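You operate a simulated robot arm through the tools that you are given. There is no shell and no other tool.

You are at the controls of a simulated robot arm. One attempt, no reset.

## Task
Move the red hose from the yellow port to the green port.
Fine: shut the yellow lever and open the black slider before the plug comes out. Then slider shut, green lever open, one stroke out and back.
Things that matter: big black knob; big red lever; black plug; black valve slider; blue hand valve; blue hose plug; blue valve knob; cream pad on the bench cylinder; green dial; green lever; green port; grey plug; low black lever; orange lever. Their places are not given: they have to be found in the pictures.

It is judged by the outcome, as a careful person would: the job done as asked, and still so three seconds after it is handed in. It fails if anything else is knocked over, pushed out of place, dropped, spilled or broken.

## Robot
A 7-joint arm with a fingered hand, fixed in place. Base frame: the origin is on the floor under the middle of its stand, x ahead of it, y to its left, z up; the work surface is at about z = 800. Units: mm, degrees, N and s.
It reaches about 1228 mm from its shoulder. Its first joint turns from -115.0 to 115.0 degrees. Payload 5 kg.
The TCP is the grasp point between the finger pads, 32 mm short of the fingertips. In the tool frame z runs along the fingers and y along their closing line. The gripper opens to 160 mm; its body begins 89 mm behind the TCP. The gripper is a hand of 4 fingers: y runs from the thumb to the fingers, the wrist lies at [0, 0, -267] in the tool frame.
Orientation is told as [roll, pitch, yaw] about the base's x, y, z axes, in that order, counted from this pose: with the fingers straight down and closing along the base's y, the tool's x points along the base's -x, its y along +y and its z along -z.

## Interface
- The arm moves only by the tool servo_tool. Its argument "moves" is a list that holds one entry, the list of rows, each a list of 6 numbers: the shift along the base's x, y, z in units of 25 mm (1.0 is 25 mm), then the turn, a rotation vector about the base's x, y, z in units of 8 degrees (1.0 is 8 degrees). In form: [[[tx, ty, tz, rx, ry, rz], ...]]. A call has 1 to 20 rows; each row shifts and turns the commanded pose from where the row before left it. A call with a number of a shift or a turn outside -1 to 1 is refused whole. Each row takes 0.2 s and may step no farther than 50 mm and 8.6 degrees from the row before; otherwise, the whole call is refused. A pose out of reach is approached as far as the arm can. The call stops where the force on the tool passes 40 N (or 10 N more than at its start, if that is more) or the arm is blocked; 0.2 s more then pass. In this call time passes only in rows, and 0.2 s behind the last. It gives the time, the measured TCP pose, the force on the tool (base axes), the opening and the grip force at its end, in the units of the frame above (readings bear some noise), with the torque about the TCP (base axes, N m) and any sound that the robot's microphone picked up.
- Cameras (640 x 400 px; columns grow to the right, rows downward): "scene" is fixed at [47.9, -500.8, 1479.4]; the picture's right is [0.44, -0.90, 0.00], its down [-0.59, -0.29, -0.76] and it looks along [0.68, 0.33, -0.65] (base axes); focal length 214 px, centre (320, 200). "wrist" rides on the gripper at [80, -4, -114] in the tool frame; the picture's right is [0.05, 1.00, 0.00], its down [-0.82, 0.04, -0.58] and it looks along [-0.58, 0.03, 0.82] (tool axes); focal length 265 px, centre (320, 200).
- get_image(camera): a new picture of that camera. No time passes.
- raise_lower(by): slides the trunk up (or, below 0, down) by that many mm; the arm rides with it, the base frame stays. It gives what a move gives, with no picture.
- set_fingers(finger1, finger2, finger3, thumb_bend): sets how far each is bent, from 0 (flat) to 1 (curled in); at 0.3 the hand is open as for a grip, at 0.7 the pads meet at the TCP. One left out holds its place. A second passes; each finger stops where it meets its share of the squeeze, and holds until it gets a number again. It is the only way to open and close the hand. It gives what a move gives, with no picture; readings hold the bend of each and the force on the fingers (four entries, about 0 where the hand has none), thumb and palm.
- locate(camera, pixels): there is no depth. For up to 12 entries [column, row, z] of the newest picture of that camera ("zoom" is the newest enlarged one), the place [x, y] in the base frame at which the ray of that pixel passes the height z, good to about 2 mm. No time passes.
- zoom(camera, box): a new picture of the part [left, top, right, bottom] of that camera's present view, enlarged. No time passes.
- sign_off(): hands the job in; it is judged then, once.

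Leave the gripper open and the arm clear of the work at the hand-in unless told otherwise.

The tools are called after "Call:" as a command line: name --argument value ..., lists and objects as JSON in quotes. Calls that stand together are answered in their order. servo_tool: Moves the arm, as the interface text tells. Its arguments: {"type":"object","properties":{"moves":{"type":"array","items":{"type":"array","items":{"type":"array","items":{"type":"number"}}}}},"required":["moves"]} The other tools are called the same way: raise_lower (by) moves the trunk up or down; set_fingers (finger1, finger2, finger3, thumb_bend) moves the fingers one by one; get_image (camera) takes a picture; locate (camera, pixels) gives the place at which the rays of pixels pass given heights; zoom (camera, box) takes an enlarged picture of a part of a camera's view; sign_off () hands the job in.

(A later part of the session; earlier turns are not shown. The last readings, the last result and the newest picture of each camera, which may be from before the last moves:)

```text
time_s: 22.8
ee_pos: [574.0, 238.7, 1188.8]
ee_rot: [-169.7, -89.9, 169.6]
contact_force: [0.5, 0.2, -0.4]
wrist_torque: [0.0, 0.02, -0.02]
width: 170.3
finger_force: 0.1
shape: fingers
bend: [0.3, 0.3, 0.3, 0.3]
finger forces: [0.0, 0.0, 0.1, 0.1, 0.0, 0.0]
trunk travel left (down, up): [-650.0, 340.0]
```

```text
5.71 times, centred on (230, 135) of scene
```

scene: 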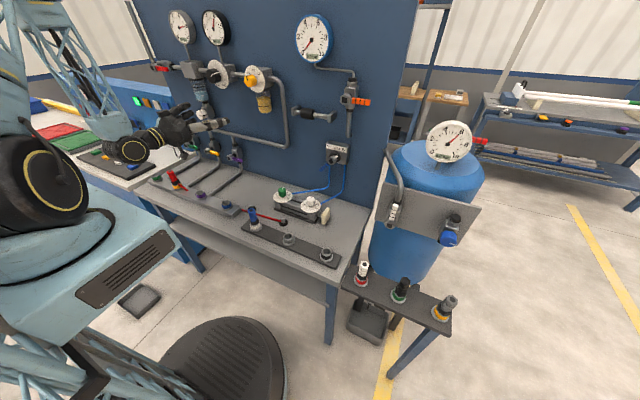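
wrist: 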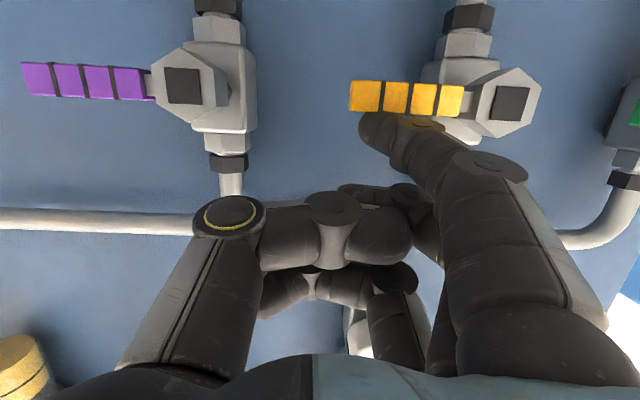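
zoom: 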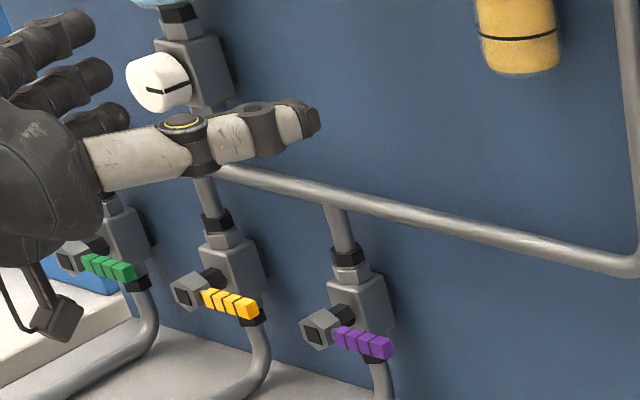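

Yellow matches purple exactly: shut. The last row was at the edge of reach because the wrist is close to the body; I move forward a little to x≈640 and then across toward the slider, rolling to orientation B on the way.

Call:
servo_tool --moves '[[[1, 0, 0.3, 0, 0, 0], [0.8, -0.5, 0.1, 0, 0, 0], [0.8, -1, 0, 1, 0, 0], [0, -1, 0, 1, 0, 0], [0, -1, 0, 1, 0, 0], [0, -1, 0, 1, 0, 0]]]'

Call:
get_image --camera "scene"

Call:
get_image --camera "wrist"

```text
time_s: 24.2
ee_pos: [647.4, 129.0, 1196.5]
ee_rot: [90.1, -57.9, -90.2]
contact_force: [-0.3, -0.2, -0.2]
wrist_torque: [0.0, 0.04, 0.03]
width: 170.2
finger_force: 0.0
shape: fingers
bend: [0.3, 0.3, 0.3, 0.3]
finger forces: [0.1, 0.0, 0.0, 0.1, 0.0, 0.0]
out of reach, approached as far as the arm can: row 6
trunk travel left (down, up): [-650.0, 340.0]
```

```text
taken
```

scene: 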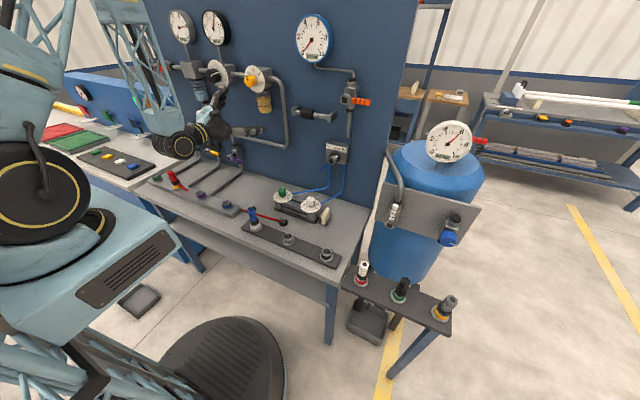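

```text
taken
```

wrist: 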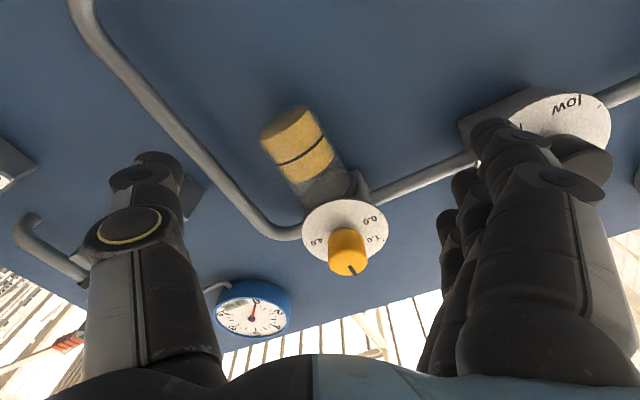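

The arm is too folded here (shoulder close). I'll unroll, pitch the hand back down to about −45° while backing away from the panel, then raise the trunk so the arm works from higher.

Call:
servo_tool --moves '[[[-0.1, 0, 0, -1, 0, 0], [-0.1, 0, 0, -1, 0, 0], [-0.2, 0, 0, -1, 0, 0], [-0.2, 0, 0, -1, 0, 0], [-0.5, 0, 0, 0, 1, 0], [-0.6, 0, 0, 0, 1, 0], [-0.6, 0, 0, 0, 1, 0], [-0.6, 0, 0, 0, 1, 0], [-0.6, 0, 0, 0, 1, 0], [-0.6, 0, 0, 0, 1, 0]]]'

Call:
get_image --camera "scene"

```text
time_s: 26.4
ee_pos: [585.1, 150.5, 1186.8]
ee_rot: [0.0, -42.0, 0.0]
contact_force: [-0.7, 1.4, -0.5]
wrist_torque: [-0.01, -0.01, -0.02]
width: 170.3
finger_force: 0.1
shape: fingers
bend: [0.3, 0.3, 0.3, 0.3]
finger forces: [0.1, 0.0, 0.0, 0.0, 0.0, 0.0]
out of reach, approached as far as the arm can: row 2, 3, 4, 5, 6, 7
trunk travel left (down, up): [-650.0, 340.0]
```

```text
taken
```

scene: 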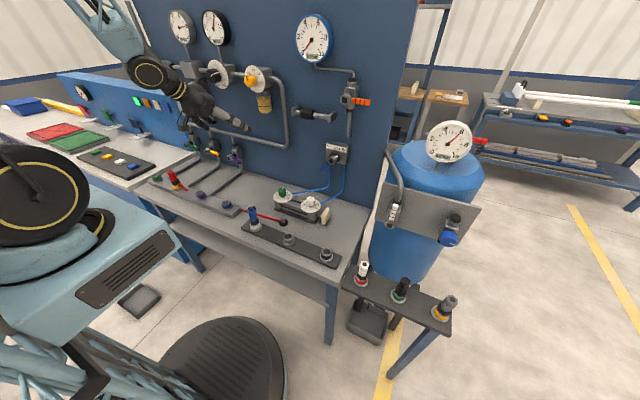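

Now at (585,150,1187) tilted −42°. I back off another 25 mm and raise the trunk by 300 mm.

Call:
servo_tool --moves '[[[-0.5, 0, 0.2, 0, 0, 0], [-0.5, 0, 0.2, 0, 0, 0]]]'

Call:
raise_lower --by 300

Call:
get_image --camera "scene"

```text
time_s: 27.0
ee_pos: [560.4, 150.3, 1197.7]
ee_rot: [0.0, -42.1, -0.1]
contact_force: [-0.7, -0.8, -0.8]
wrist_torque: [-0.05, 0.0, -0.01]
width: 170.3
finger_force: 0.0
shape: fingers
bend: [0.3, 0.3, 0.3, 0.3]
finger forces: [0.0, 0.1, 0.0, 0.1, 0.0, 0.0]
trunk travel left (down, up): [-650.0, 340.0]
```

```text
time_s: 30.0
ee_pos: [561.2, 148.7, 1497.5]
ee_rot: [-0.1, -42.2, 0.0]
contact_force: [0.0, 0.3, 0.4]
wrist_torque: [-0.01, 0.0, 0.04]
width: 170.0
finger_force: 0.0
shape: fingers
bend: [0.3, 0.3, 0.3, 0.3]
finger forces: [0.0, 0.0, 0.0, 0.0, 0.0, 0.0]
trunk travel left (down, up): [-950.0, 40.0]
```

```text
taken
```

scene: 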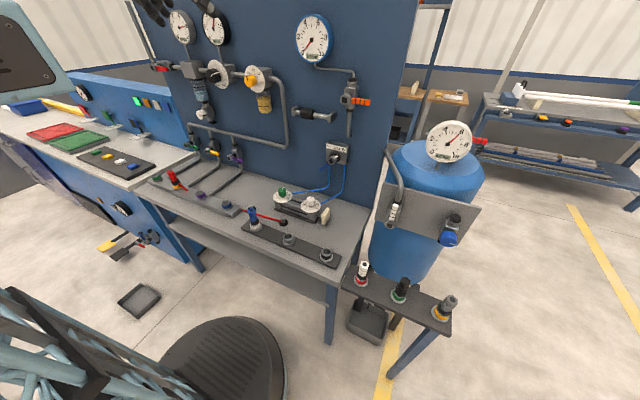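

Trunk is up 300 mm. I now move toward the slider (y≈−105, z≈1250) tilting to −60° so the wrist camera looks straight at it.

Call:
servo_tool --moves '[[[0, -0.93, -0.5, 0, 0, 0], [0, -0.93, -0.5, 0, 0, 0], [0, -0.93, -1, 0, -1, 0], [0, -0.93, -1, 0, -1, 0], [0, -0.93, -1, 0, -0.25, 0], [0, -0.93, -1, 0, 0, 0], [0, -0.93, -1, 0, 0, 0], [0, -0.93, -1, 0, 0, 0], [0, -0.93, -1, 0, 0, 0], [0, -0.93, -1, 0, 0, 0], [0, -0.9, -0.9, 0, 0, 0]]]'

Call:
get_image --camera "wrist"

Call:
get_image --camera "scene"

```text
time_s: 32.4
ee_pos: [641.7, 26.4, 1366.2]
ee_rot: [-0.5, -59.1, 1.2]
contact_force: [-0.1, 0.8, -0.1]
wrist_torque: [-0.08, 0.0, -0.11]
width: 170.7
finger_force: 0.1
shape: fingers
bend: [0.3, 0.3, 0.3, 0.3]
finger forces: [0.0, 0.0, 0.1, 0.0, 0.1, 0.0]
out of reach, approached as far as the arm can: row 2, 3, 4, 5, 7, 8, 9, 10, 11
trunk travel left (down, up): [-950.0, 40.0]
```

```text
taken
```

wrist: 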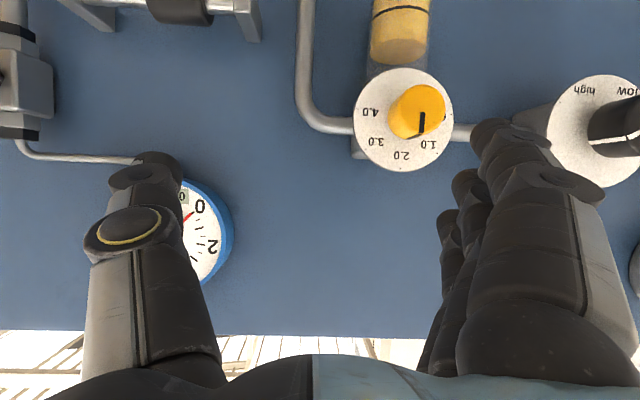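

```text
taken
```

scene: 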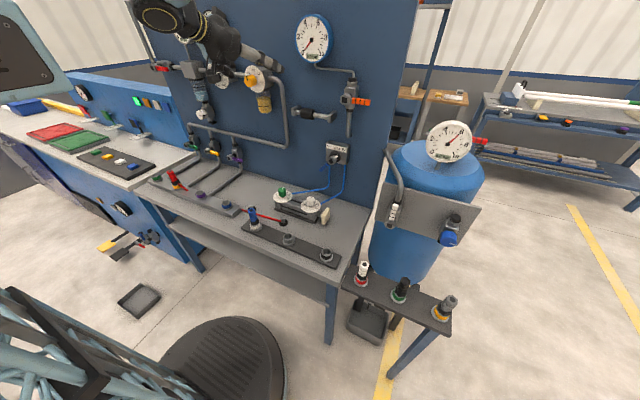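

I infer the shoulder is at about (70, 0, 1645) now and the wrist can't come nearer than ~370 mm to it; that pushed the hand forward to x=642. Lowering the hand takes the wrist away from the shoulder, so I go down in small steps and watch where it goes.

Call:
servo_tool --moves '[[[0, 0, -0.3, 0, 0, 0]]]'

```text
time_s: 32.8
ee_pos: [642.0, 23.8, 1365.4]
ee_rot: [-0.3, -58.9, 1.0]
contact_force: [-0.9, 0.3, -0.2]
wrist_torque: [-0.01, 0.01, -0.03]
width: 170.6
finger_force: 0.1
shape: fingers
bend: [0.3, 0.3, 0.3, 0.3]
finger forces: [0.0, 0.0, 0.1, 0.1, 0.0, 0.0]
out of reach, approached as far as the arm can: row 1
trunk travel left (down, up): [-950.0, 40.0]
```

I check where the yellow lubricator knob is relative to my fingers before moving on, using both cameras.

Call:
locate --camera "scene" --pixels '[[250, 80, 1280], [250, 80, 1300], [250, 80, 1320]]'

Call:
get_image --camera "wrist"

Call:
locate --camera "wrist" --pixels '[[418, 110, 1280], [418, 110, 1300], [418, 110, 1320]]'

```text
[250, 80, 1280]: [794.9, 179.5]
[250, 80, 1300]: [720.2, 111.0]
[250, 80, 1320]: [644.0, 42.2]
```

```text
taken
```

wrist: 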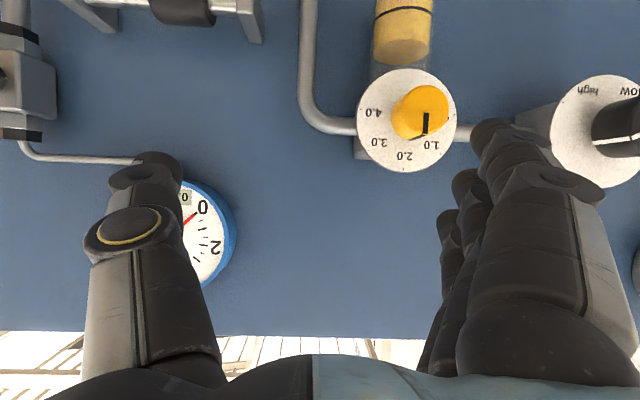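

```text
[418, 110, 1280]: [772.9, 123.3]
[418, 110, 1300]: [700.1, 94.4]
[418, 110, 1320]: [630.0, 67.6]
```

The knob front is at ≈(680,83,1308), my finger1 tip is only ~15 mm from it. I pitch the hand back down toward vertical while moving away from the panel, which also puts the wrist farther from the shoulder.

Call:
servo_tool --moves '[[[-0.4, 0, 0.1, 0, 1, 0], [-0.4, 0, 0.1, 0, 1, 0], [-0.4, 0, 0.1, 0, 1, 0]]]'

Call:
get_image --camera "scene"

```text
time_s: 33.6
ee_pos: [612.6, 24.9, 1372.7]
ee_rot: [0.0, -35.9, 0.0]
contact_force: [0.0, 1.2, 0.4]
wrist_torque: [-0.04, -0.04, -0.04]
width: 170.5
finger_force: 0.1
shape: fingers
bend: [0.3, 0.3, 0.3, 0.3]
finger forces: [0.0, 0.1, 0.0, 0.0, 0.1, 0.1]
trunk travel left (down, up): [-950.0, 40.0]
```

```text
taken
```

scene: 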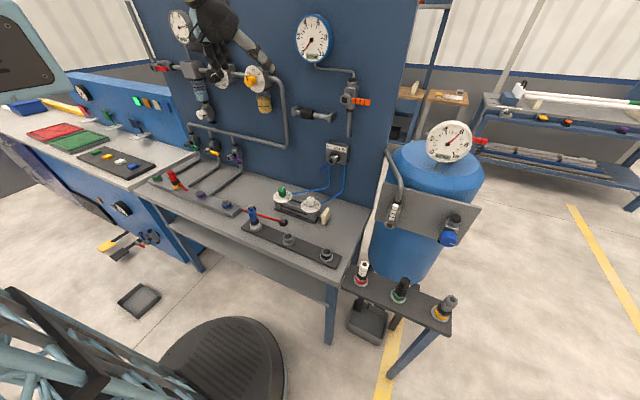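

The commanded pose follows what was reached. I continue to vertical, then travel to y≈−110 and down to z≈1230.

Call:
servo_tool --moves '[[[-0.4, 0, 0, 0, 1, 0], [-0.4, 0, 0, 0, 1, 0], [-0.4, -0.3, 0, 0, 1, 0], [-0.4, -0.7, 0, 0, 1, 0], [0, -0.9, -0.2, 0, 0.49, 0], [0, -0.9, -0.8, 0, 0, 0], [0, -0.9, -1, 0, 0, 0], [0, -0.9, -1, 0, 0, 0], [0, -0.6, -1, 0, 0, 0], [0, 0, -1, 0, 0, 0], [0, 0, -0.7, 0, 0, 0]]]'

Call:
get_image --camera "wrist"

```text
time_s: 36.0
ee_pos: [573.6, -107.1, 1226.3]
ee_rot: [0.0, -0.2, 0.0]
contact_force: [0.3, -0.6, 0.7]
wrist_torque: [0.01, 0.01, 0.02]
width: 170.6
finger_force: 0.0
shape: fingers
bend: [0.3, 0.3, 0.3, 0.3]
finger forces: [0.0, 0.0, 0.0, 0.1, 0.0, 0.0]
trunk travel left (down, up): [-950.0, 40.0]
```

```text
taken
```

wrist: 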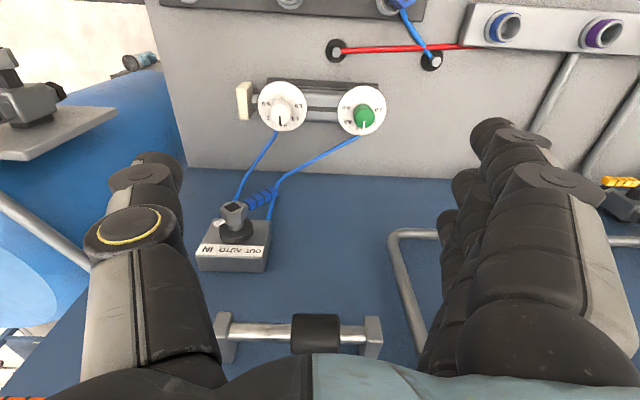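

Now I have a good view of slider (315,333), hand valve (235,235) and cylinder dials. I zoom in on each.

Call:
zoom --camera "wrist" --box '[200, 290, 400, 370]'

Call:
zoom --camera "wrist" --box '[180, 180, 310, 280]'

Call:
zoom --camera "wrist" --box '[220, 60, 400, 150]'

Call:
locate --camera "wrist" --pixels '[[315, 333, 1180], [315, 333, 1200], [315, 333, 1220], [232, 335, 1200], [365, 335, 1200], [235, 210, 1030], [235, 210, 1050], [282, 106, 850], [364, 110, 850], [243, 101, 830]]'

```text
3.20 times, centred on (300, 330) of wrist
```

zoom: 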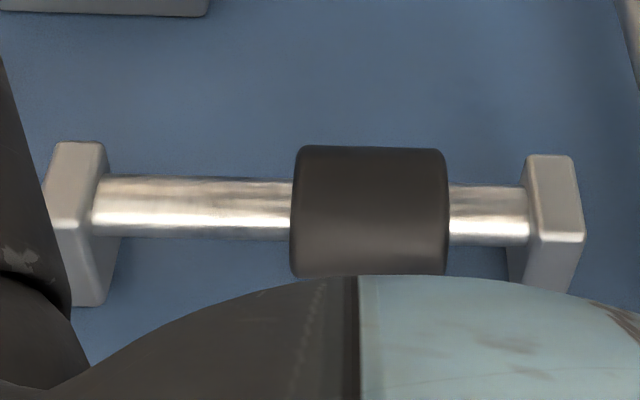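

```text
4.00 times, centred on (245, 230) of wrist
```

zoom: 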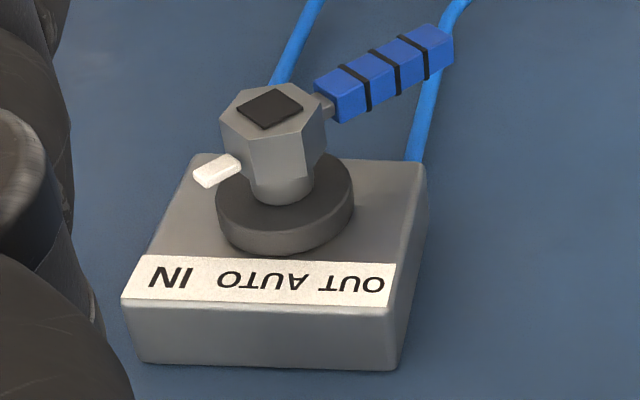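

```text
3.56 times, centred on (310, 105) of wrist
```

zoom: 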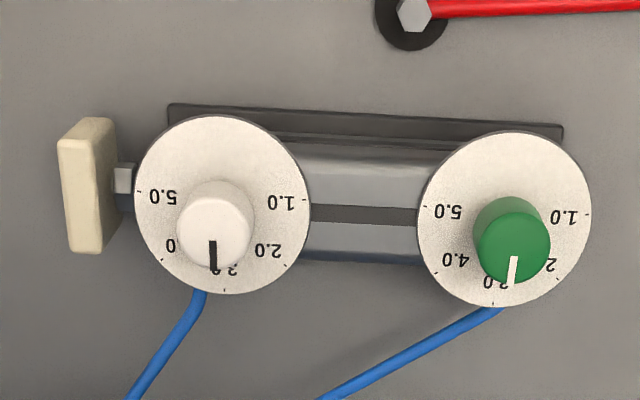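

```text
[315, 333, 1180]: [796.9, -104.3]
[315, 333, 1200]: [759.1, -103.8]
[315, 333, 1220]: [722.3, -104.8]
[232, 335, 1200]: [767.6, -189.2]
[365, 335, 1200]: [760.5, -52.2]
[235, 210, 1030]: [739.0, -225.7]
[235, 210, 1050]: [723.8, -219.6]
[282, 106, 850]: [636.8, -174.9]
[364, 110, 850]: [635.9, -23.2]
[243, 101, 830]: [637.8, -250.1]
```

Findings: hand valve pointer at IN; both flow dials at 3.0; sleeve centre ≈(759,−103,1200), 26 mm from the +y block and 60 mm from the −y block, so it must slide toward −y to change state. I pitch the hand to point at the panel again while moving to x≈650, z≈1200.

Call:
servo_tool --moves '[[[0.2, 0, -0.1, 0, -1, 0], [0.2, 0, -0.1, 0, -1, 0], [0.2, 0, -0.1, 0, -1, 0], [0.2, 0, -0.1, 0, -1, 0], [0.2, 0, -0.1, 0, -1, 0], [0.2, 0, -0.1, 0, -1, 0], [0.2, 0, -0.1, 0, -1, 0], [0.2, 0, -0.1, 0, -1, 0], [0.2, 0, -0.1, 0, -1, 0], [0.2, 0, -0.1, 0, -1, 0], [0.2, 0, 0, 0, -1, 0], [0, 0, 0, 0, -0.23, 0]]]'

Call:
servo_tool --moves '[[[0, 0, 0, 1, 0, 0], [0, 0, 0, 1, 0, 0], [0, 0, 0, 1, 0, 0], [0, 0, 0, 1, 0, 0], [0, 0, 0, 1, 0, 0], [0, 0, 0, 1, 0, 0], [0, 0, 0, 1, 0, 0], [0, 0, 0, 1, 0, 0], [0, 0, 0, 1, 0, 0], [0, 0, 0, 1, 0, 0], [0, 0, 0, 1, 0, 0], [0, 0, 0, 0.25, 0, 0]]]'

Call:
get_image --camera "wrist"

Call:
get_image --camera "scene"

```text
time_s: 38.6
ee_pos: [627.7, -105.8, 1206.7]
ee_rot: [-143.3, -89.8, 143.3]
contact_force: [0.0, 0.2, 0.0]
wrist_torque: [0.01, 0.03, -0.02]
width: 170.6
finger_force: 0.0
shape: fingers
bend: [0.3, 0.3, 0.3, 0.3]
finger forces: [0.0, 0.0, 0.0, 0.1, 0.0, 0.0]
trunk travel left (down, up): [-950.0, 40.0]
```

```text
time_s: 41.2
ee_pos: [627.6, -106.3, 1206.3]
ee_rot: [90.1, 0.0, -90.0]
contact_force: [-0.7, 0.1, 0.4]
wrist_torque: [0.01, 0.04, -0.01]
width: 170.8
finger_force: 0.1
shape: fingers
bend: [0.3, 0.3, 0.3, 0.3]
finger forces: [0.1, 0.1, 0.1, 0.0, 0.0, 0.0]
trunk travel left (down, up): [-950.0, 40.0]
```

```text
taken
```

wrist: 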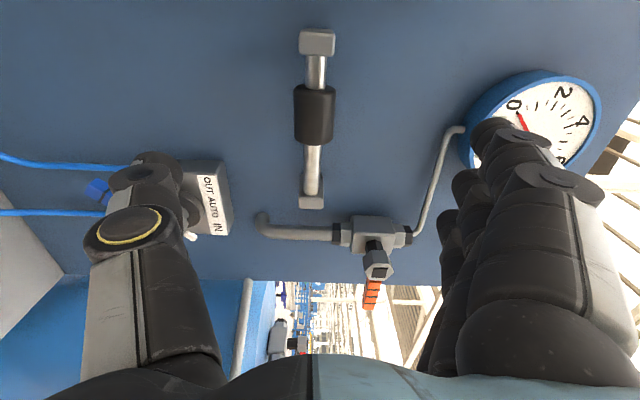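

```text
taken
```

scene: 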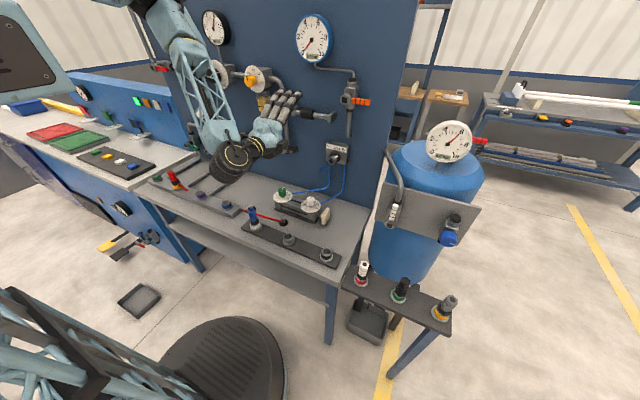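

The hand is in orientation B before the slider (sleeve at (315,115), fingers above and thumb below, gauge well above the fingers). I advance to TCP ≈(755,−103,1200).

Call:
servo_tool --moves '[[[0.8, 0.06, -0.12, 0, 0, 0], [0.8, 0.06, -0.12, 0, 0, 0], [0.8, 0, 0, 0, 0, 0], [0.8, 0, 0, 0, 0, 0], [0.8, 0, 0, 0, 0, 0]]]'

Call:
get_image --camera "wrist"

Call:
zoom --camera "scene" --box '[230, 60, 390, 180]'

```text
time_s: 42.4
ee_pos: [727.4, -103.1, 1201.6]
ee_rot: [90.0, 0.0, -90.0]
contact_force: [-0.3, 0.3, 0.1]
wrist_torque: [-0.03, -0.04, 0.02]
width: 170.8
finger_force: 0.0
shape: fingers
bend: [0.3, 0.3, 0.3, 0.3]
finger forces: [0.0, 0.1, 0.0, 0.0, 0.1, 0.1]
trunk travel left (down, up): [-950.0, 40.0]
```

```text
taken
```

wrist: 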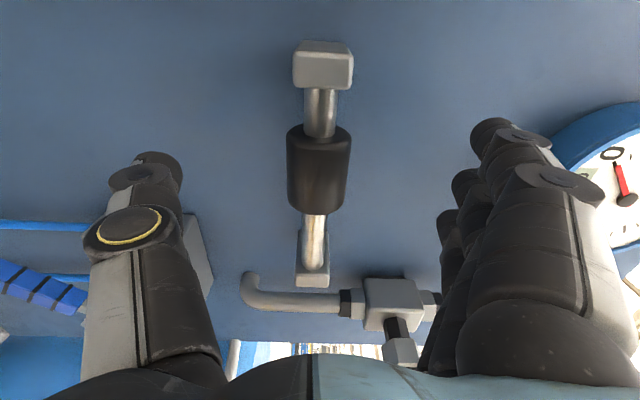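

```text
3.33 times, centred on (310, 120) of scene
```

zoom: 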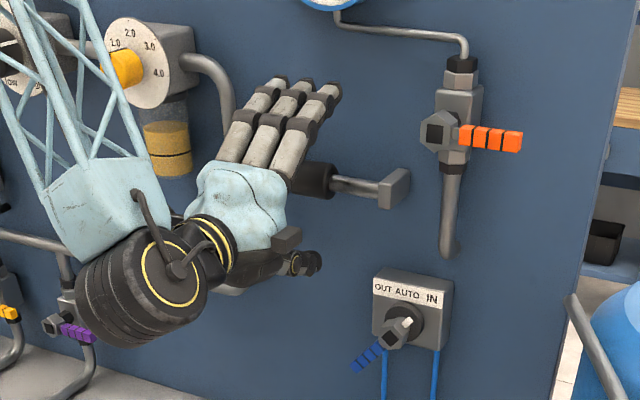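

Sleeve is centred between thumb and middle finger. I advance the last ~27 mm and then close only finger2 and thumb.

Call:
servo_tool --moves '[[[0.55, 0, -0.03, 0, 0, 0], [0.55, 0, -0.03, 0, 0, 0]]]'

Call:
set_fingers --finger1 0.3 --finger2 0.7 --finger3 0.3 --thumb_bend 0.7

Call:
get_image --camera "wrist"

```text
time_s: 43.0
ee_pos: [754.8, -104.0, 1199.2]
ee_rot: [90.0, 0.1, -90.0]
contact_force: [0.5, 0.5, 0.3]
wrist_torque: [0.01, -0.02, 0.05]
width: 170.7
finger_force: 0.1
shape: fingers
bend: [0.3, 0.3, 0.3, 0.3]
finger forces: [0.0, 0.0, 0.0, 0.0, 0.1, 0.0]
trunk travel left (down, up): [-950.0, 40.0]
```

```text
time_s: 44.0
ee_pos: [755.8, -103.5, 1199.2]
ee_rot: [90.1, 0.0, -90.0]
contact_force: [5.8, -0.3, -3.9]
wrist_torque: [0.0, 0.03, -0.02]
width: 101.4
finger_force: 7.7
shape: fingers
bend: [0.3, 0.65, 0.3, 0.67]
finger forces: [0.0, 5.1, 0.0, 0.0, 9.9, 0.0]
trunk travel left (down, up): [-950.0, 40.0]
```

```text
taken
```

wrist: 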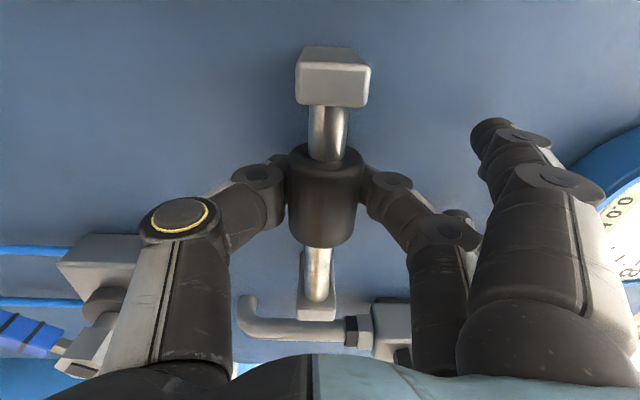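

The sleeve is gripped between thumb and middle finger. I slide it toward −y in small steps, watching force and sound.

Call:
servo_tool --moves '[[[0, -0.3, 0, 0, 0, 0], [0, -0.3, 0, 0, 0, 0], [0, -0.3, 0, 0, 0, 0], [0, -0.3, 0, 0, 0, 0]]]'

Call:
get_image --camera "wrist"

```text
time_s: 45.0
ee_pos: [756.8, -136.4, 1198.9]
ee_rot: [89.8, 0.0, -90.2]
contact_force: [2.8, -1.6, -4.7]
wrist_torque: [0.03, 0.05, 0.0]
width: 100.9
finger_force: 7.1
shape: fingers
bend: [0.3, 0.66, 0.3, 0.68]
finger forces: [0.0, 4.7, 0.0, 0.0, 9.6, 0.1]
trunk travel left (down, up): [-950.0, 40.0]
```

```text
taken
```

wrist: 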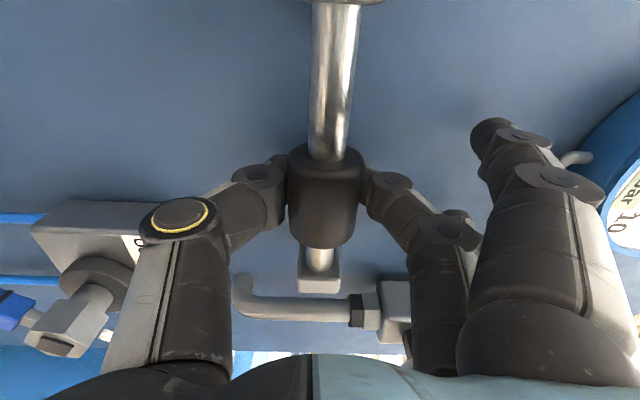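

The sleeve follows freely (now ≈ y −136). I continue slightly to find the end stop.

Call:
servo_tool --moves '[[[0, -0.2, 0, 0, 0, 0], [0, -0.2, 0, 0, 0, 0]]]'

Call:
get_image --camera "wrist"

Call:
get_image --camera "scene"

```text
time_s: 45.6
ee_pos: [757.2, -141.9, 1197.8]
ee_rot: [90.0, -0.1, -89.9]
contact_force: [4.8, 8.3, -2.4]
wrist_torque: [0.0, 0.04, 0.12]
width: 100.7
finger_force: 6.5
shape: fingers
bend: [0.3, 0.66, 0.3, 0.68]
finger forces: [0.0, 5.2, 0.0, 0.0, 7.7, 0.1]
trunk travel left (down, up): [-950.0, 40.0]
```

```text
taken
```

wrist: 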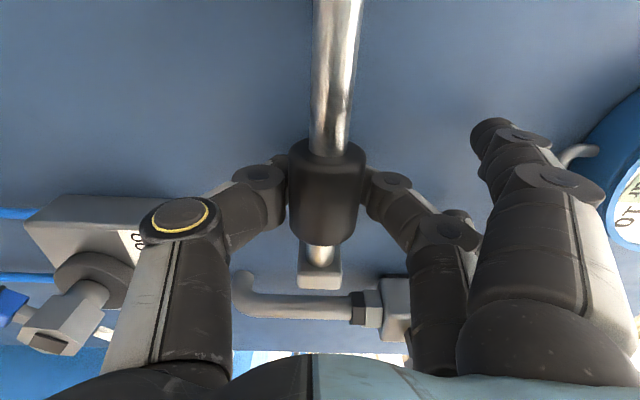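

```text
taken
```

scene: 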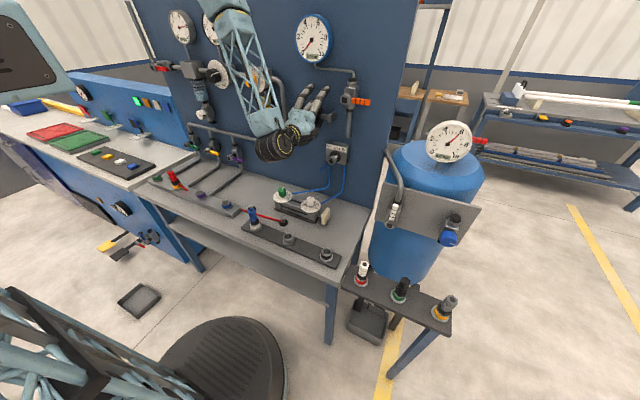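

At y≈−142 the force rose to 8 N: end stop reached, slider open. I release and back away from it.

Call:
set_fingers --finger1 0.3 --finger2 0.3 --finger3 0.3 --thumb_bend 0.3

Call:
servo_tool --moves '[[[-0.8, 0, 0, 0, 0, 0], [-1, 0, 0, 0, 0, 0], [-1, 0, 0, 0, 0, 0], [-1, 0, 0, 0, 0, 0], [-1, 0, 0, 0, 0, 0]]]'

Call:
get_image --camera "wrist"

```text
time_s: 46.6
ee_pos: [756.5, -143.2, 1198.4]
ee_rot: [90.0, -0.1, -90.0]
contact_force: [0.1, 0.0, 0.0]
wrist_torque: [-0.03, -0.03, 0.02]
width: 170.6
finger_force: 0.1
shape: fingers
bend: [0.3, 0.3, 0.3, 0.3]
finger forces: [0.0, 0.0, 0.1, 0.1, 0.0, 0.1]
trunk travel left (down, up): [-950.0, 40.0]
```

```text
time_s: 47.8
ee_pos: [634.4, -139.4, 1199.1]
ee_rot: [90.1, -0.1, -89.9]
contact_force: [0.6, 0.8, 0.8]
wrist_torque: [0.0, 0.07, -0.1]
width: 170.6
finger_force: 0.1
shape: fingers
bend: [0.3, 0.3, 0.3, 0.3]
finger forces: [0.1, 0.1, 0.1, 0.1, 0.0, 0.0]
trunk travel left (down, up): [-950.0, 40.0]
```

```text
taken
```

wrist: 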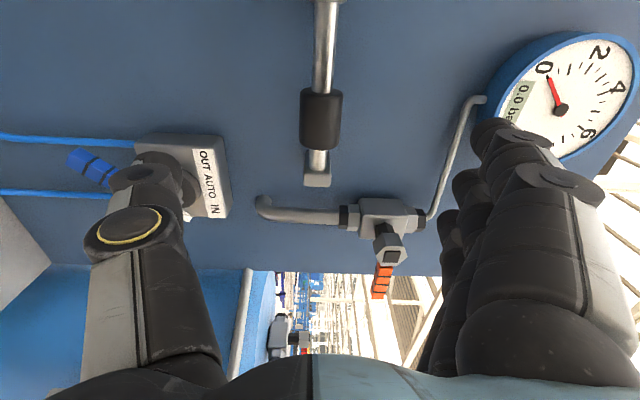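

The slider rests at its other end and the gauge still reads 0.0. Now to the plug: I unroll, pitch the hand straight down and move back from the panel.

Call:
servo_tool --moves '[[[-0.1, 0, 0, -1, 0, 0], [-0.1, 0, 0, -1, 0, 0], [-0.1, 0, 0, -1, 0, 0], [0, 0, 0, -1, 0, 0], [0, 0, 0, -1, 0, 0], [0, 0, 0, -1, 0, 0], [0, 0, 0, -1, 0, 0], [0, 0, 0, -1, 0, 0], [0, 0, 0, -1, 0, 0], [0, 0, 0, -1, 0, 0], [0, 0, 0, -1, 0, 0], [0, 0, 0, -0.25, 0, 0]]]'

Call:
servo_tool --moves '[[[-0.3, 0, 0, 0, 1, 0], [-0.3, 0, 0, 0, 1, 0], [-0.3, 0, 0, 0, 1, 0], [-0.3, 0, 0, 0, 1, 0], [-0.3, 0, 0, 0, 1, 0], [-0.3, 0, 0, 0, 1, 0], [-0.3, 0, 0, 0, 1, 0], [-0.3, 0, 0, 0, 1, 0], [-0.3, 0, 0, 0, 1, 0], [-0.3, 0, 0, 0, 1, 0], [-0.3, 0, 0, 0, 1, 0], [0, 0, 0, 0, 0.23, 0]]]'

Call:
get_image --camera "wrist"

```text
time_s: 50.4
ee_pos: [628.1, -144.7, 1198.6]
ee_rot: [-85.3, -89.9, 85.2]
contact_force: [0.6, -0.3, -0.3]
wrist_torque: [-0.01, -0.02, 0.01]
width: 170.5
finger_force: 0.1
shape: fingers
bend: [0.3, 0.3, 0.3, 0.3]
finger forces: [0.1, 0.0, 0.0, 0.0, 0.0, 0.0]
trunk travel left (down, up): [-950.0, 40.0]
```

```text
time_s: 53.0
ee_pos: [545.7, -144.4, 1197.6]
ee_rot: [-0.1, -0.1, 0.1]
contact_force: [1.7, -0.7, 0.5]
wrist_torque: [0.02, -0.02, 0.0]
width: 170.7
finger_force: 0.0
shape: fingers
bend: [0.3, 0.3, 0.3, 0.3]
finger forces: [0.0, 0.0, 0.0, 0.1, 0.0, 0.0]
trunk travel left (down, up): [-950.0, 40.0]
```

```text
taken
```

wrist: 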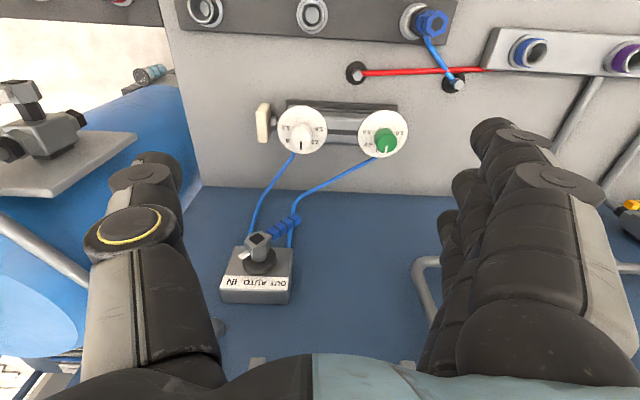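

Hand vertical at (546,−144,1198). I travel in +y toward the manifold at this height.

Call:
servo_tool --moves '[[[-0.1, 1, 0, 0, 0, 0], [-0.1, 1, 0, 0, 0, 0], [-0.1, 1, 0, 0, 0, 0], [-0.1, 1, 0, 0, 0, 0], [-0.1, 1, 0, 0, 0, 0], [-0.1, 1, 0, 0, 0, 0], [-0.1, 1, 0, 0, 0, 0], [-0.1, 1, 0, 0, 0, 0], [-0.1, 1, 0, 0, 0, 0], [-0.1, 1, 0, 0, 0, 0], [-0.1, 1, 0, 0, 0, 0], [-0.1, 1, 0, 0, 0, 0], [-0.1, 1, 0, 0, 0, 0], [-0.1, 1, 0, 0, 0, 0], [-0.1, 1, 0, 0, 0, 0], [-0.1, 1, 0, 0, 0, 0], [-0.1, 1, 0, 0, 0, 0], [-0.1, 1, 0, 0, 0, 0], [0, 1, 0, 0, 0, 0], [0, 1, 0, 0, 0, 0]]]'

Call:
get_image --camera "wrist"

Call:
get_image --camera "scene"

```text
time_s: 57.2
ee_pos: [499.8, 356.6, 1198.8]
ee_rot: [-0.1, -0.3, 0.0]
contact_force: [0.0, -0.1, -0.1]
wrist_torque: [-0.01, 0.01, -0.03]
width: 170.7
finger_force: 0.0
shape: fingers
bend: [0.3, 0.3, 0.3, 0.3]
finger forces: [0.0, 0.0, 0.1, 0.1, 0.0, 0.0]
trunk travel left (down, up): [-950.0, 40.0]
```

```text
taken
```

wrist: 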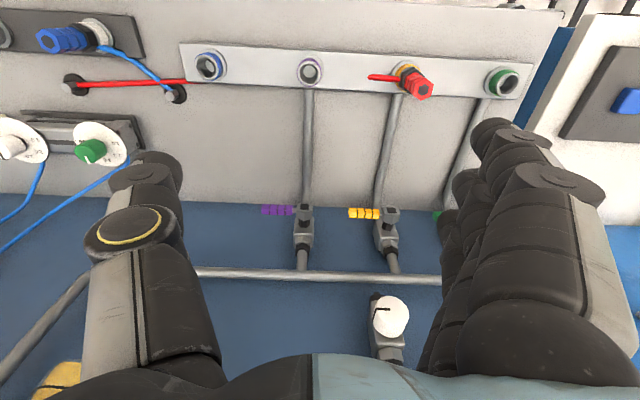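

```text
taken
```

scene: 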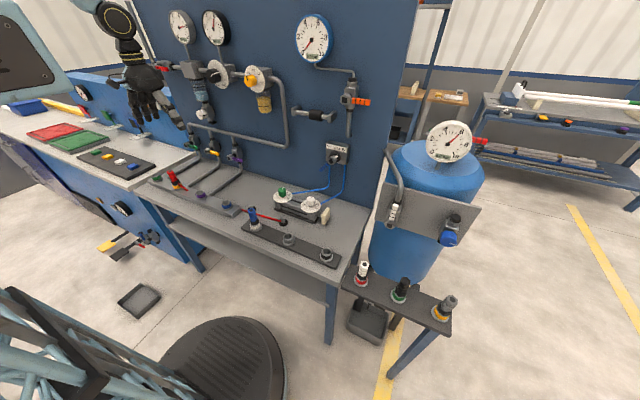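

I'm above the purple port. I check the plug's details, the hose stub, and the height of the white desk on the left (blue button seen in both cameras).

Call:
zoom --camera "wrist" --box '[350, 40, 550, 120]'

Call:
zoom --camera "scene" --box '[80, 130, 220, 215]'

Call:
locate --camera "wrist" --pixels '[[627, 100, 800], [627, 100, 850], [627, 100, 900], [425, 90, 910], [425, 90, 940], [372, 77, 830], [372, 77, 850], [508, 80, 840], [508, 80, 860]]'

Call:
locate --camera "scene" --pixels '[[133, 164, 800], [133, 164, 850], [133, 164, 900], [170, 171.5, 910], [170, 171.5, 940], [188.5, 190.6, 830], [188.5, 190.6, 850], [155.5, 175, 840], [155.5, 175, 860]]'

```text
3.20 times, centred on (450, 80) of wrist
```

zoom: 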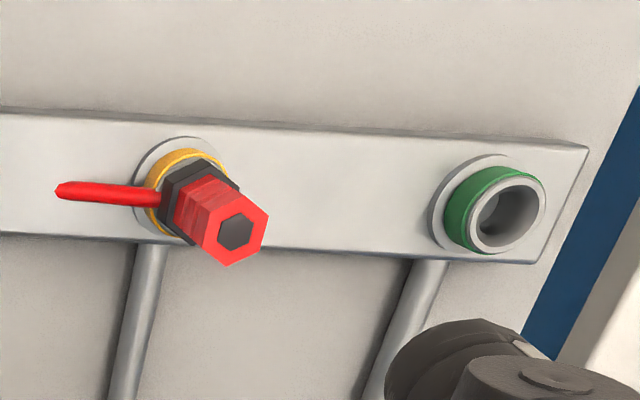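

```text
4.57 times, centred on (150, 172) of scene
```

zoom: 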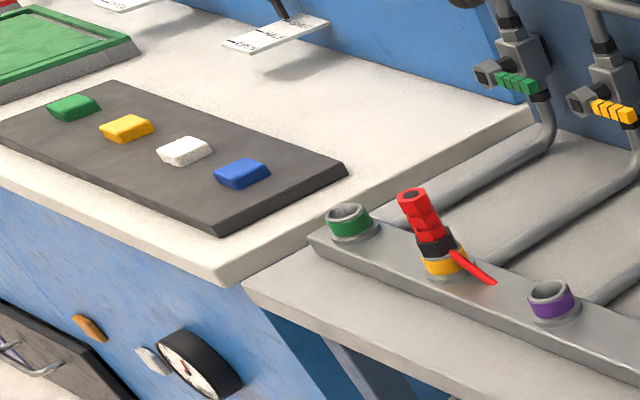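

```text
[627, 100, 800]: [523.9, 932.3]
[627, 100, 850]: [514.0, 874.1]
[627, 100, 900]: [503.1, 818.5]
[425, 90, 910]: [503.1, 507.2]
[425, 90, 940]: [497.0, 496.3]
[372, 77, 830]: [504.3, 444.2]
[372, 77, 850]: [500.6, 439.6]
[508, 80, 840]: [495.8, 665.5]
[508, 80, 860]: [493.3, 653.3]
```

```text
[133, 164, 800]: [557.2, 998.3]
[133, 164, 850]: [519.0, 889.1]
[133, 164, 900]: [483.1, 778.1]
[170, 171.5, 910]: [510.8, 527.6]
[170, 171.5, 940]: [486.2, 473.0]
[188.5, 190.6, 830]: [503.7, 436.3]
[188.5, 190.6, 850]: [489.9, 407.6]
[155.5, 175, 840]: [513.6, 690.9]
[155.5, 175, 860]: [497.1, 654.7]
```

Plug axis ≈(500,500) with top at z≈924; the hose stub leaves toward −y and down to z≈827. The desk on the left is about z≈855. I lower the trunk 150 mm and refine the green port centre.

Call:
raise_lower --by -150

Call:
get_image --camera "wrist"

Call:
locate --camera "scene" --pixels '[[156.1, 175.3, 850], [156.1, 175.3, 860], [129.2, 190.6, 845], [198.1, 152.3, 845]]'

```text
time_s: 59.0
ee_pos: [500.3, 357.3, 1048.3]
ee_rot: [0.1, -0.2, 0.0]
contact_force: [-0.1, -0.3, -0.4]
wrist_torque: [0.03, 0.0, 0.04]
width: 171.0
finger_force: 0.1
shape: fingers
bend: [0.3, 0.3, 0.3, 0.3]
finger forces: [0.1, 0.0, 0.1, 0.1, 0.0, 0.0]
trunk travel left (down, up): [-800.0, 190.0]
```

```text
taken
```

wrist: 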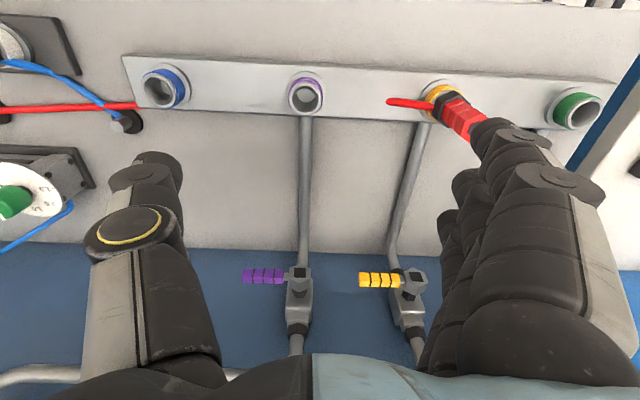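

```text
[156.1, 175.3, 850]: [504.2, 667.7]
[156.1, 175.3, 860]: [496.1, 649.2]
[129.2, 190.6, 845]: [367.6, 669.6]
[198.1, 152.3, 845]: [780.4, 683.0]
```

I move over the plug at (500,500), still high at z≈1048.

Call:
servo_tool --moves '[[[0, 0.95, 0, 0, 0, 0], [0, 0.95, 0, 0, 0, 0], [0, 0.95, 0, 0, 0, 0], [0, 0.95, 0, 0, 0, 0], [0, 0.95, 0, 0, 0, 0], [0, 0.95, 0, 0, 0, 0]]]'

Call:
get_image --camera "wrist"

Call:
get_image --camera "scene"

```text
time_s: 60.4
ee_pos: [500.4, 499.5, 1049.5]
ee_rot: [-0.1, -0.3, 0.0]
contact_force: [0.3, 0.4, 0.3]
wrist_torque: [-0.03, -0.01, 0.0]
width: 171.0
finger_force: 0.1
shape: fingers
bend: [0.3, 0.3, 0.3, 0.3]
finger forces: [0.1, 0.0, 0.0, 0.0, 0.1, 0.0]
trunk travel left (down, up): [-800.0, 190.0]
```

```text
taken
```

wrist: 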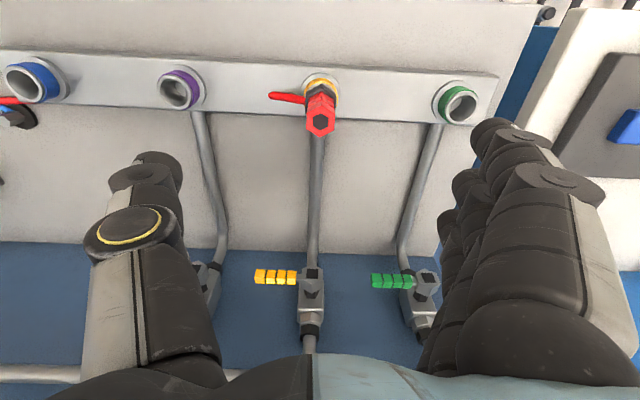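

```text
taken
```

scene: 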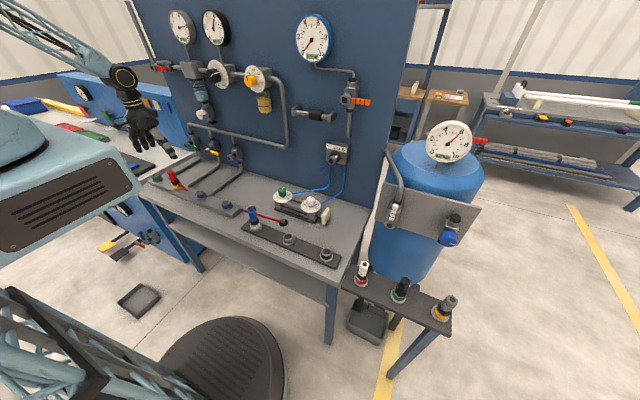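

I locate plug top (319,121), green port (462,105) and the desk's edge (563,80).

Call:
locate --camera "wrist" --pixels '[[319, 121, 924], [321, 84, 850], [462, 105, 858], [462, 105, 850], [563, 80, 800], [563, 80, 850], [533, 150, 800], [533, 150, 850], [272, 96, 830]]'

Call:
locate --camera "scene" --pixels '[[129.2, 190.6, 800], [198.1, 152.3, 800], [129.2, 190.6, 850], [198.1, 152.3, 850], [163, 171.5, 800], [163, 171.5, 850]]'

Call:
zoom --camera "wrist" --box '[240, 60, 520, 150]'

```text
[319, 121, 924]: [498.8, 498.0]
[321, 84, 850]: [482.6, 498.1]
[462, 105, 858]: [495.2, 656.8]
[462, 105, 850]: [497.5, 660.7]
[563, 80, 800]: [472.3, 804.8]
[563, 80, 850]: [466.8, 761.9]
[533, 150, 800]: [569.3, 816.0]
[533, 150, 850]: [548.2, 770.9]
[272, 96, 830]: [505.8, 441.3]
```

```text
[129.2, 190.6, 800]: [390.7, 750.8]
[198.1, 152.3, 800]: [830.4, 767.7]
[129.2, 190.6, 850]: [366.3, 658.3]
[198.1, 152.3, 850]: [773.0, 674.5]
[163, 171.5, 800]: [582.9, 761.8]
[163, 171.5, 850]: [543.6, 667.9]
```

```text
2.29 times, centred on (380, 105) of wrist
```

zoom: 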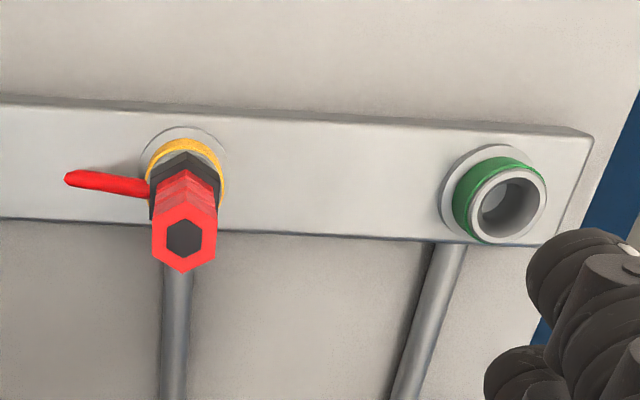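

The desk edge is lower (z≈757) and beyond y≈840, no obstacle. I descend straight over the plug to TCP z≈908.

Call:
servo_tool --moves '[[[0, 0, -0.95, 0, 0, 0], [0, 0, -0.95, 0, 0, 0], [0, 0, -0.95, 0, 0, 0], [0, 0, -0.95, 0, 0, 0], [0, 0, -0.95, 0, 0, 0], [0, 0, -0.9, 0, 0, 0]]]'

Call:
get_image --camera "wrist"

Call:
zoom --camera "scene" --box '[120, 120, 240, 210]'

```text
time_s: 61.8
ee_pos: [499.2, 500.0, 902.2]
ee_rot: [0.1, -0.3, 0.1]
contact_force: [0.7, -0.2, 0.5]
wrist_torque: [0.02, 0.02, -0.02]
width: 170.5
finger_force: 0.0
shape: fingers
bend: [0.3, 0.3, 0.3, 0.3]
finger forces: [0.0, 0.0, 0.1, 0.1, 0.0, 0.0]
trunk travel left (down, up): [-800.0, 190.0]
```

```text
taken
```

wrist: 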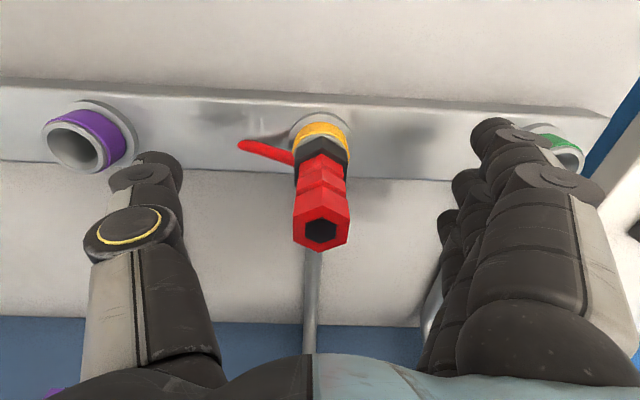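

```text
4.44 times, centred on (180, 165) of scene
```

zoom: 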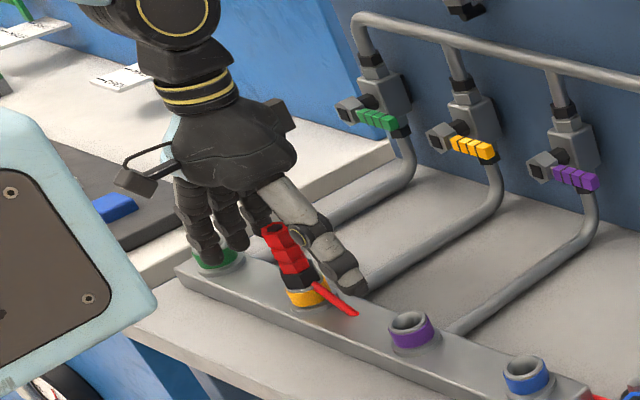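

TCP is at z=902; I raise 5 mm and close all fingers on the red grip.

Call:
servo_tool --moves '[[[0, 0, 0.2, 0, 0, 0]]]'

Call:
locate --camera "wrist" --pixels '[[321, 223, 924], [321, 223, 920]]'

Call:
set_fingers --finger1 0.75 --finger2 0.75 --finger3 0.75 --thumb_bend 0.75

Call:
get_image --camera "wrist"

Call:
zoom --camera "scene" --box '[120, 120, 240, 210]'

```text
time_s: 62.1
ee_pos: [499.1, 499.5, 908.5]
ee_rot: [0.0, -0.1, 0.0]
contact_force: [-0.3, 0.2, 0.5]
wrist_torque: [0.0, 0.07, 0.02]
width: 170.9
finger_force: 0.0
shape: fingers
bend: [0.3, 0.3, 0.3, 0.3]
finger forces: [0.0, 0.0, 0.0, 0.1, 0.0, 0.0]
trunk travel left (down, up): [-800.0, 190.0]
```

```text
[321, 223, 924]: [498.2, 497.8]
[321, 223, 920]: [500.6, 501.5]
```

```text
time_s: 63.1
ee_pos: [499.7, 499.0, 909.2]
ee_rot: [0.0, -0.2, -0.1]
contact_force: [-0.5, -2.4, 2.9]
wrist_torque: [0.11, 0.0, 0.01]
width: 21.5
finger_force: 13.8
shape: fingers
bend: [0.75, 0.65, 0.75, 0.69]
finger forces: [0.0, 13.7, 0.1, 0.1, 13.7, 0.1]
trunk travel left (down, up): [-800.0, 190.0]
```

```text
taken
```

wrist: 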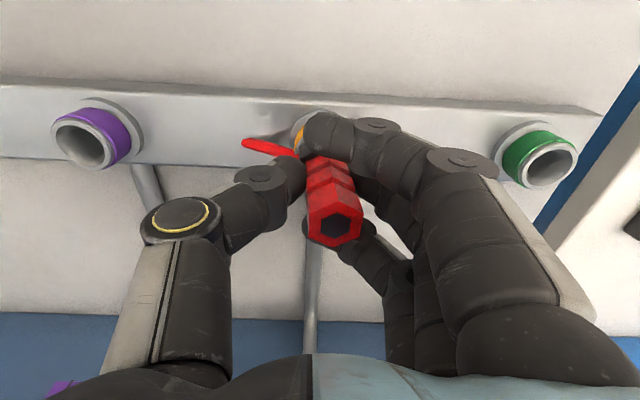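

```text
4.44 times, centred on (180, 165) of scene
```

zoom: 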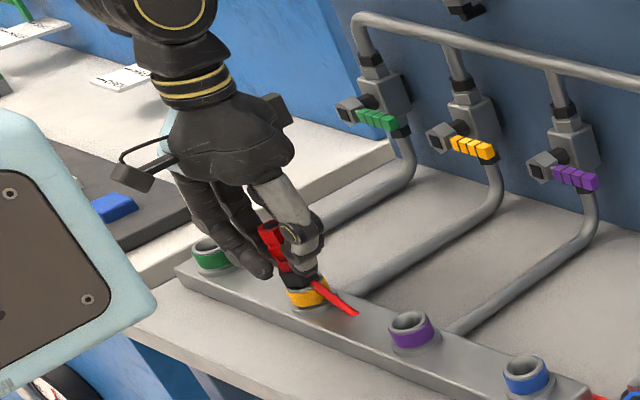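

Thumb and middle finger hold the plug with 13.7 N each, the outer fingers cage it. I pull straight up in small steps.

Call:
servo_tool --moves '[[[0, 0, 0.2, 0, 0, 0], [0, 0, 0.2, 0, 0, 0], [0, 0, 0.2, 0, 0, 0]]]'

Call:
get_image --camera "wrist"

Call:
zoom --camera "scene" --box '[120, 120, 240, 210]'

```text
time_s: 64.0
ee_pos: [502.1, 500.3, 925.9]
ee_rot: [0.0, -0.2, 0.0]
contact_force: [-0.1, 0.2, -1.1]
wrist_torque: [-0.01, 0.02, 0.01]
width: 20.5
finger_force: 13.2
shape: fingers
bend: [0.75, 0.64, 0.75, 0.69]
finger forces: [0.1, 12.8, 0.0, 0.1, 13.0, 0.0]
trunk travel left (down, up): [-800.0, 190.0]
```

```text
taken
```

wrist: 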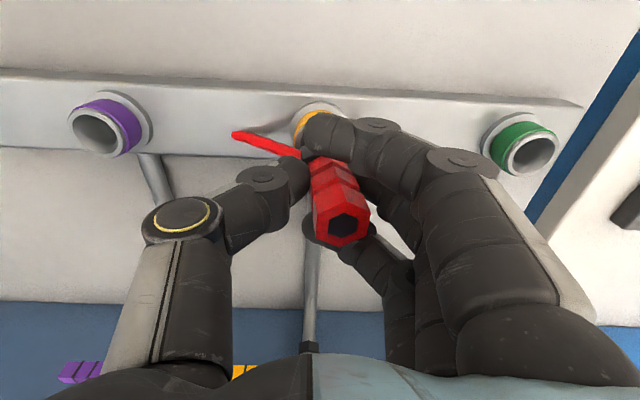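

```text
4.44 times, centred on (180, 165) of scene
```

zoom: 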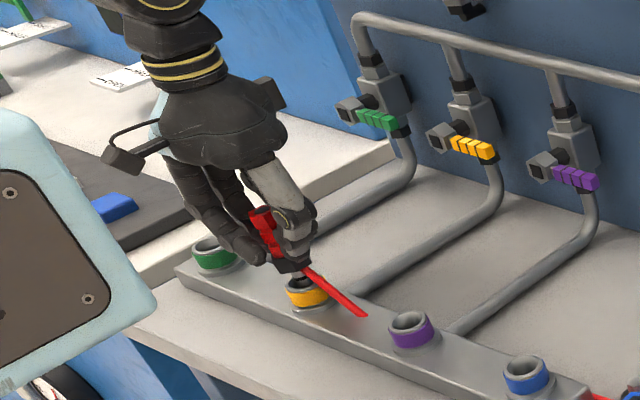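

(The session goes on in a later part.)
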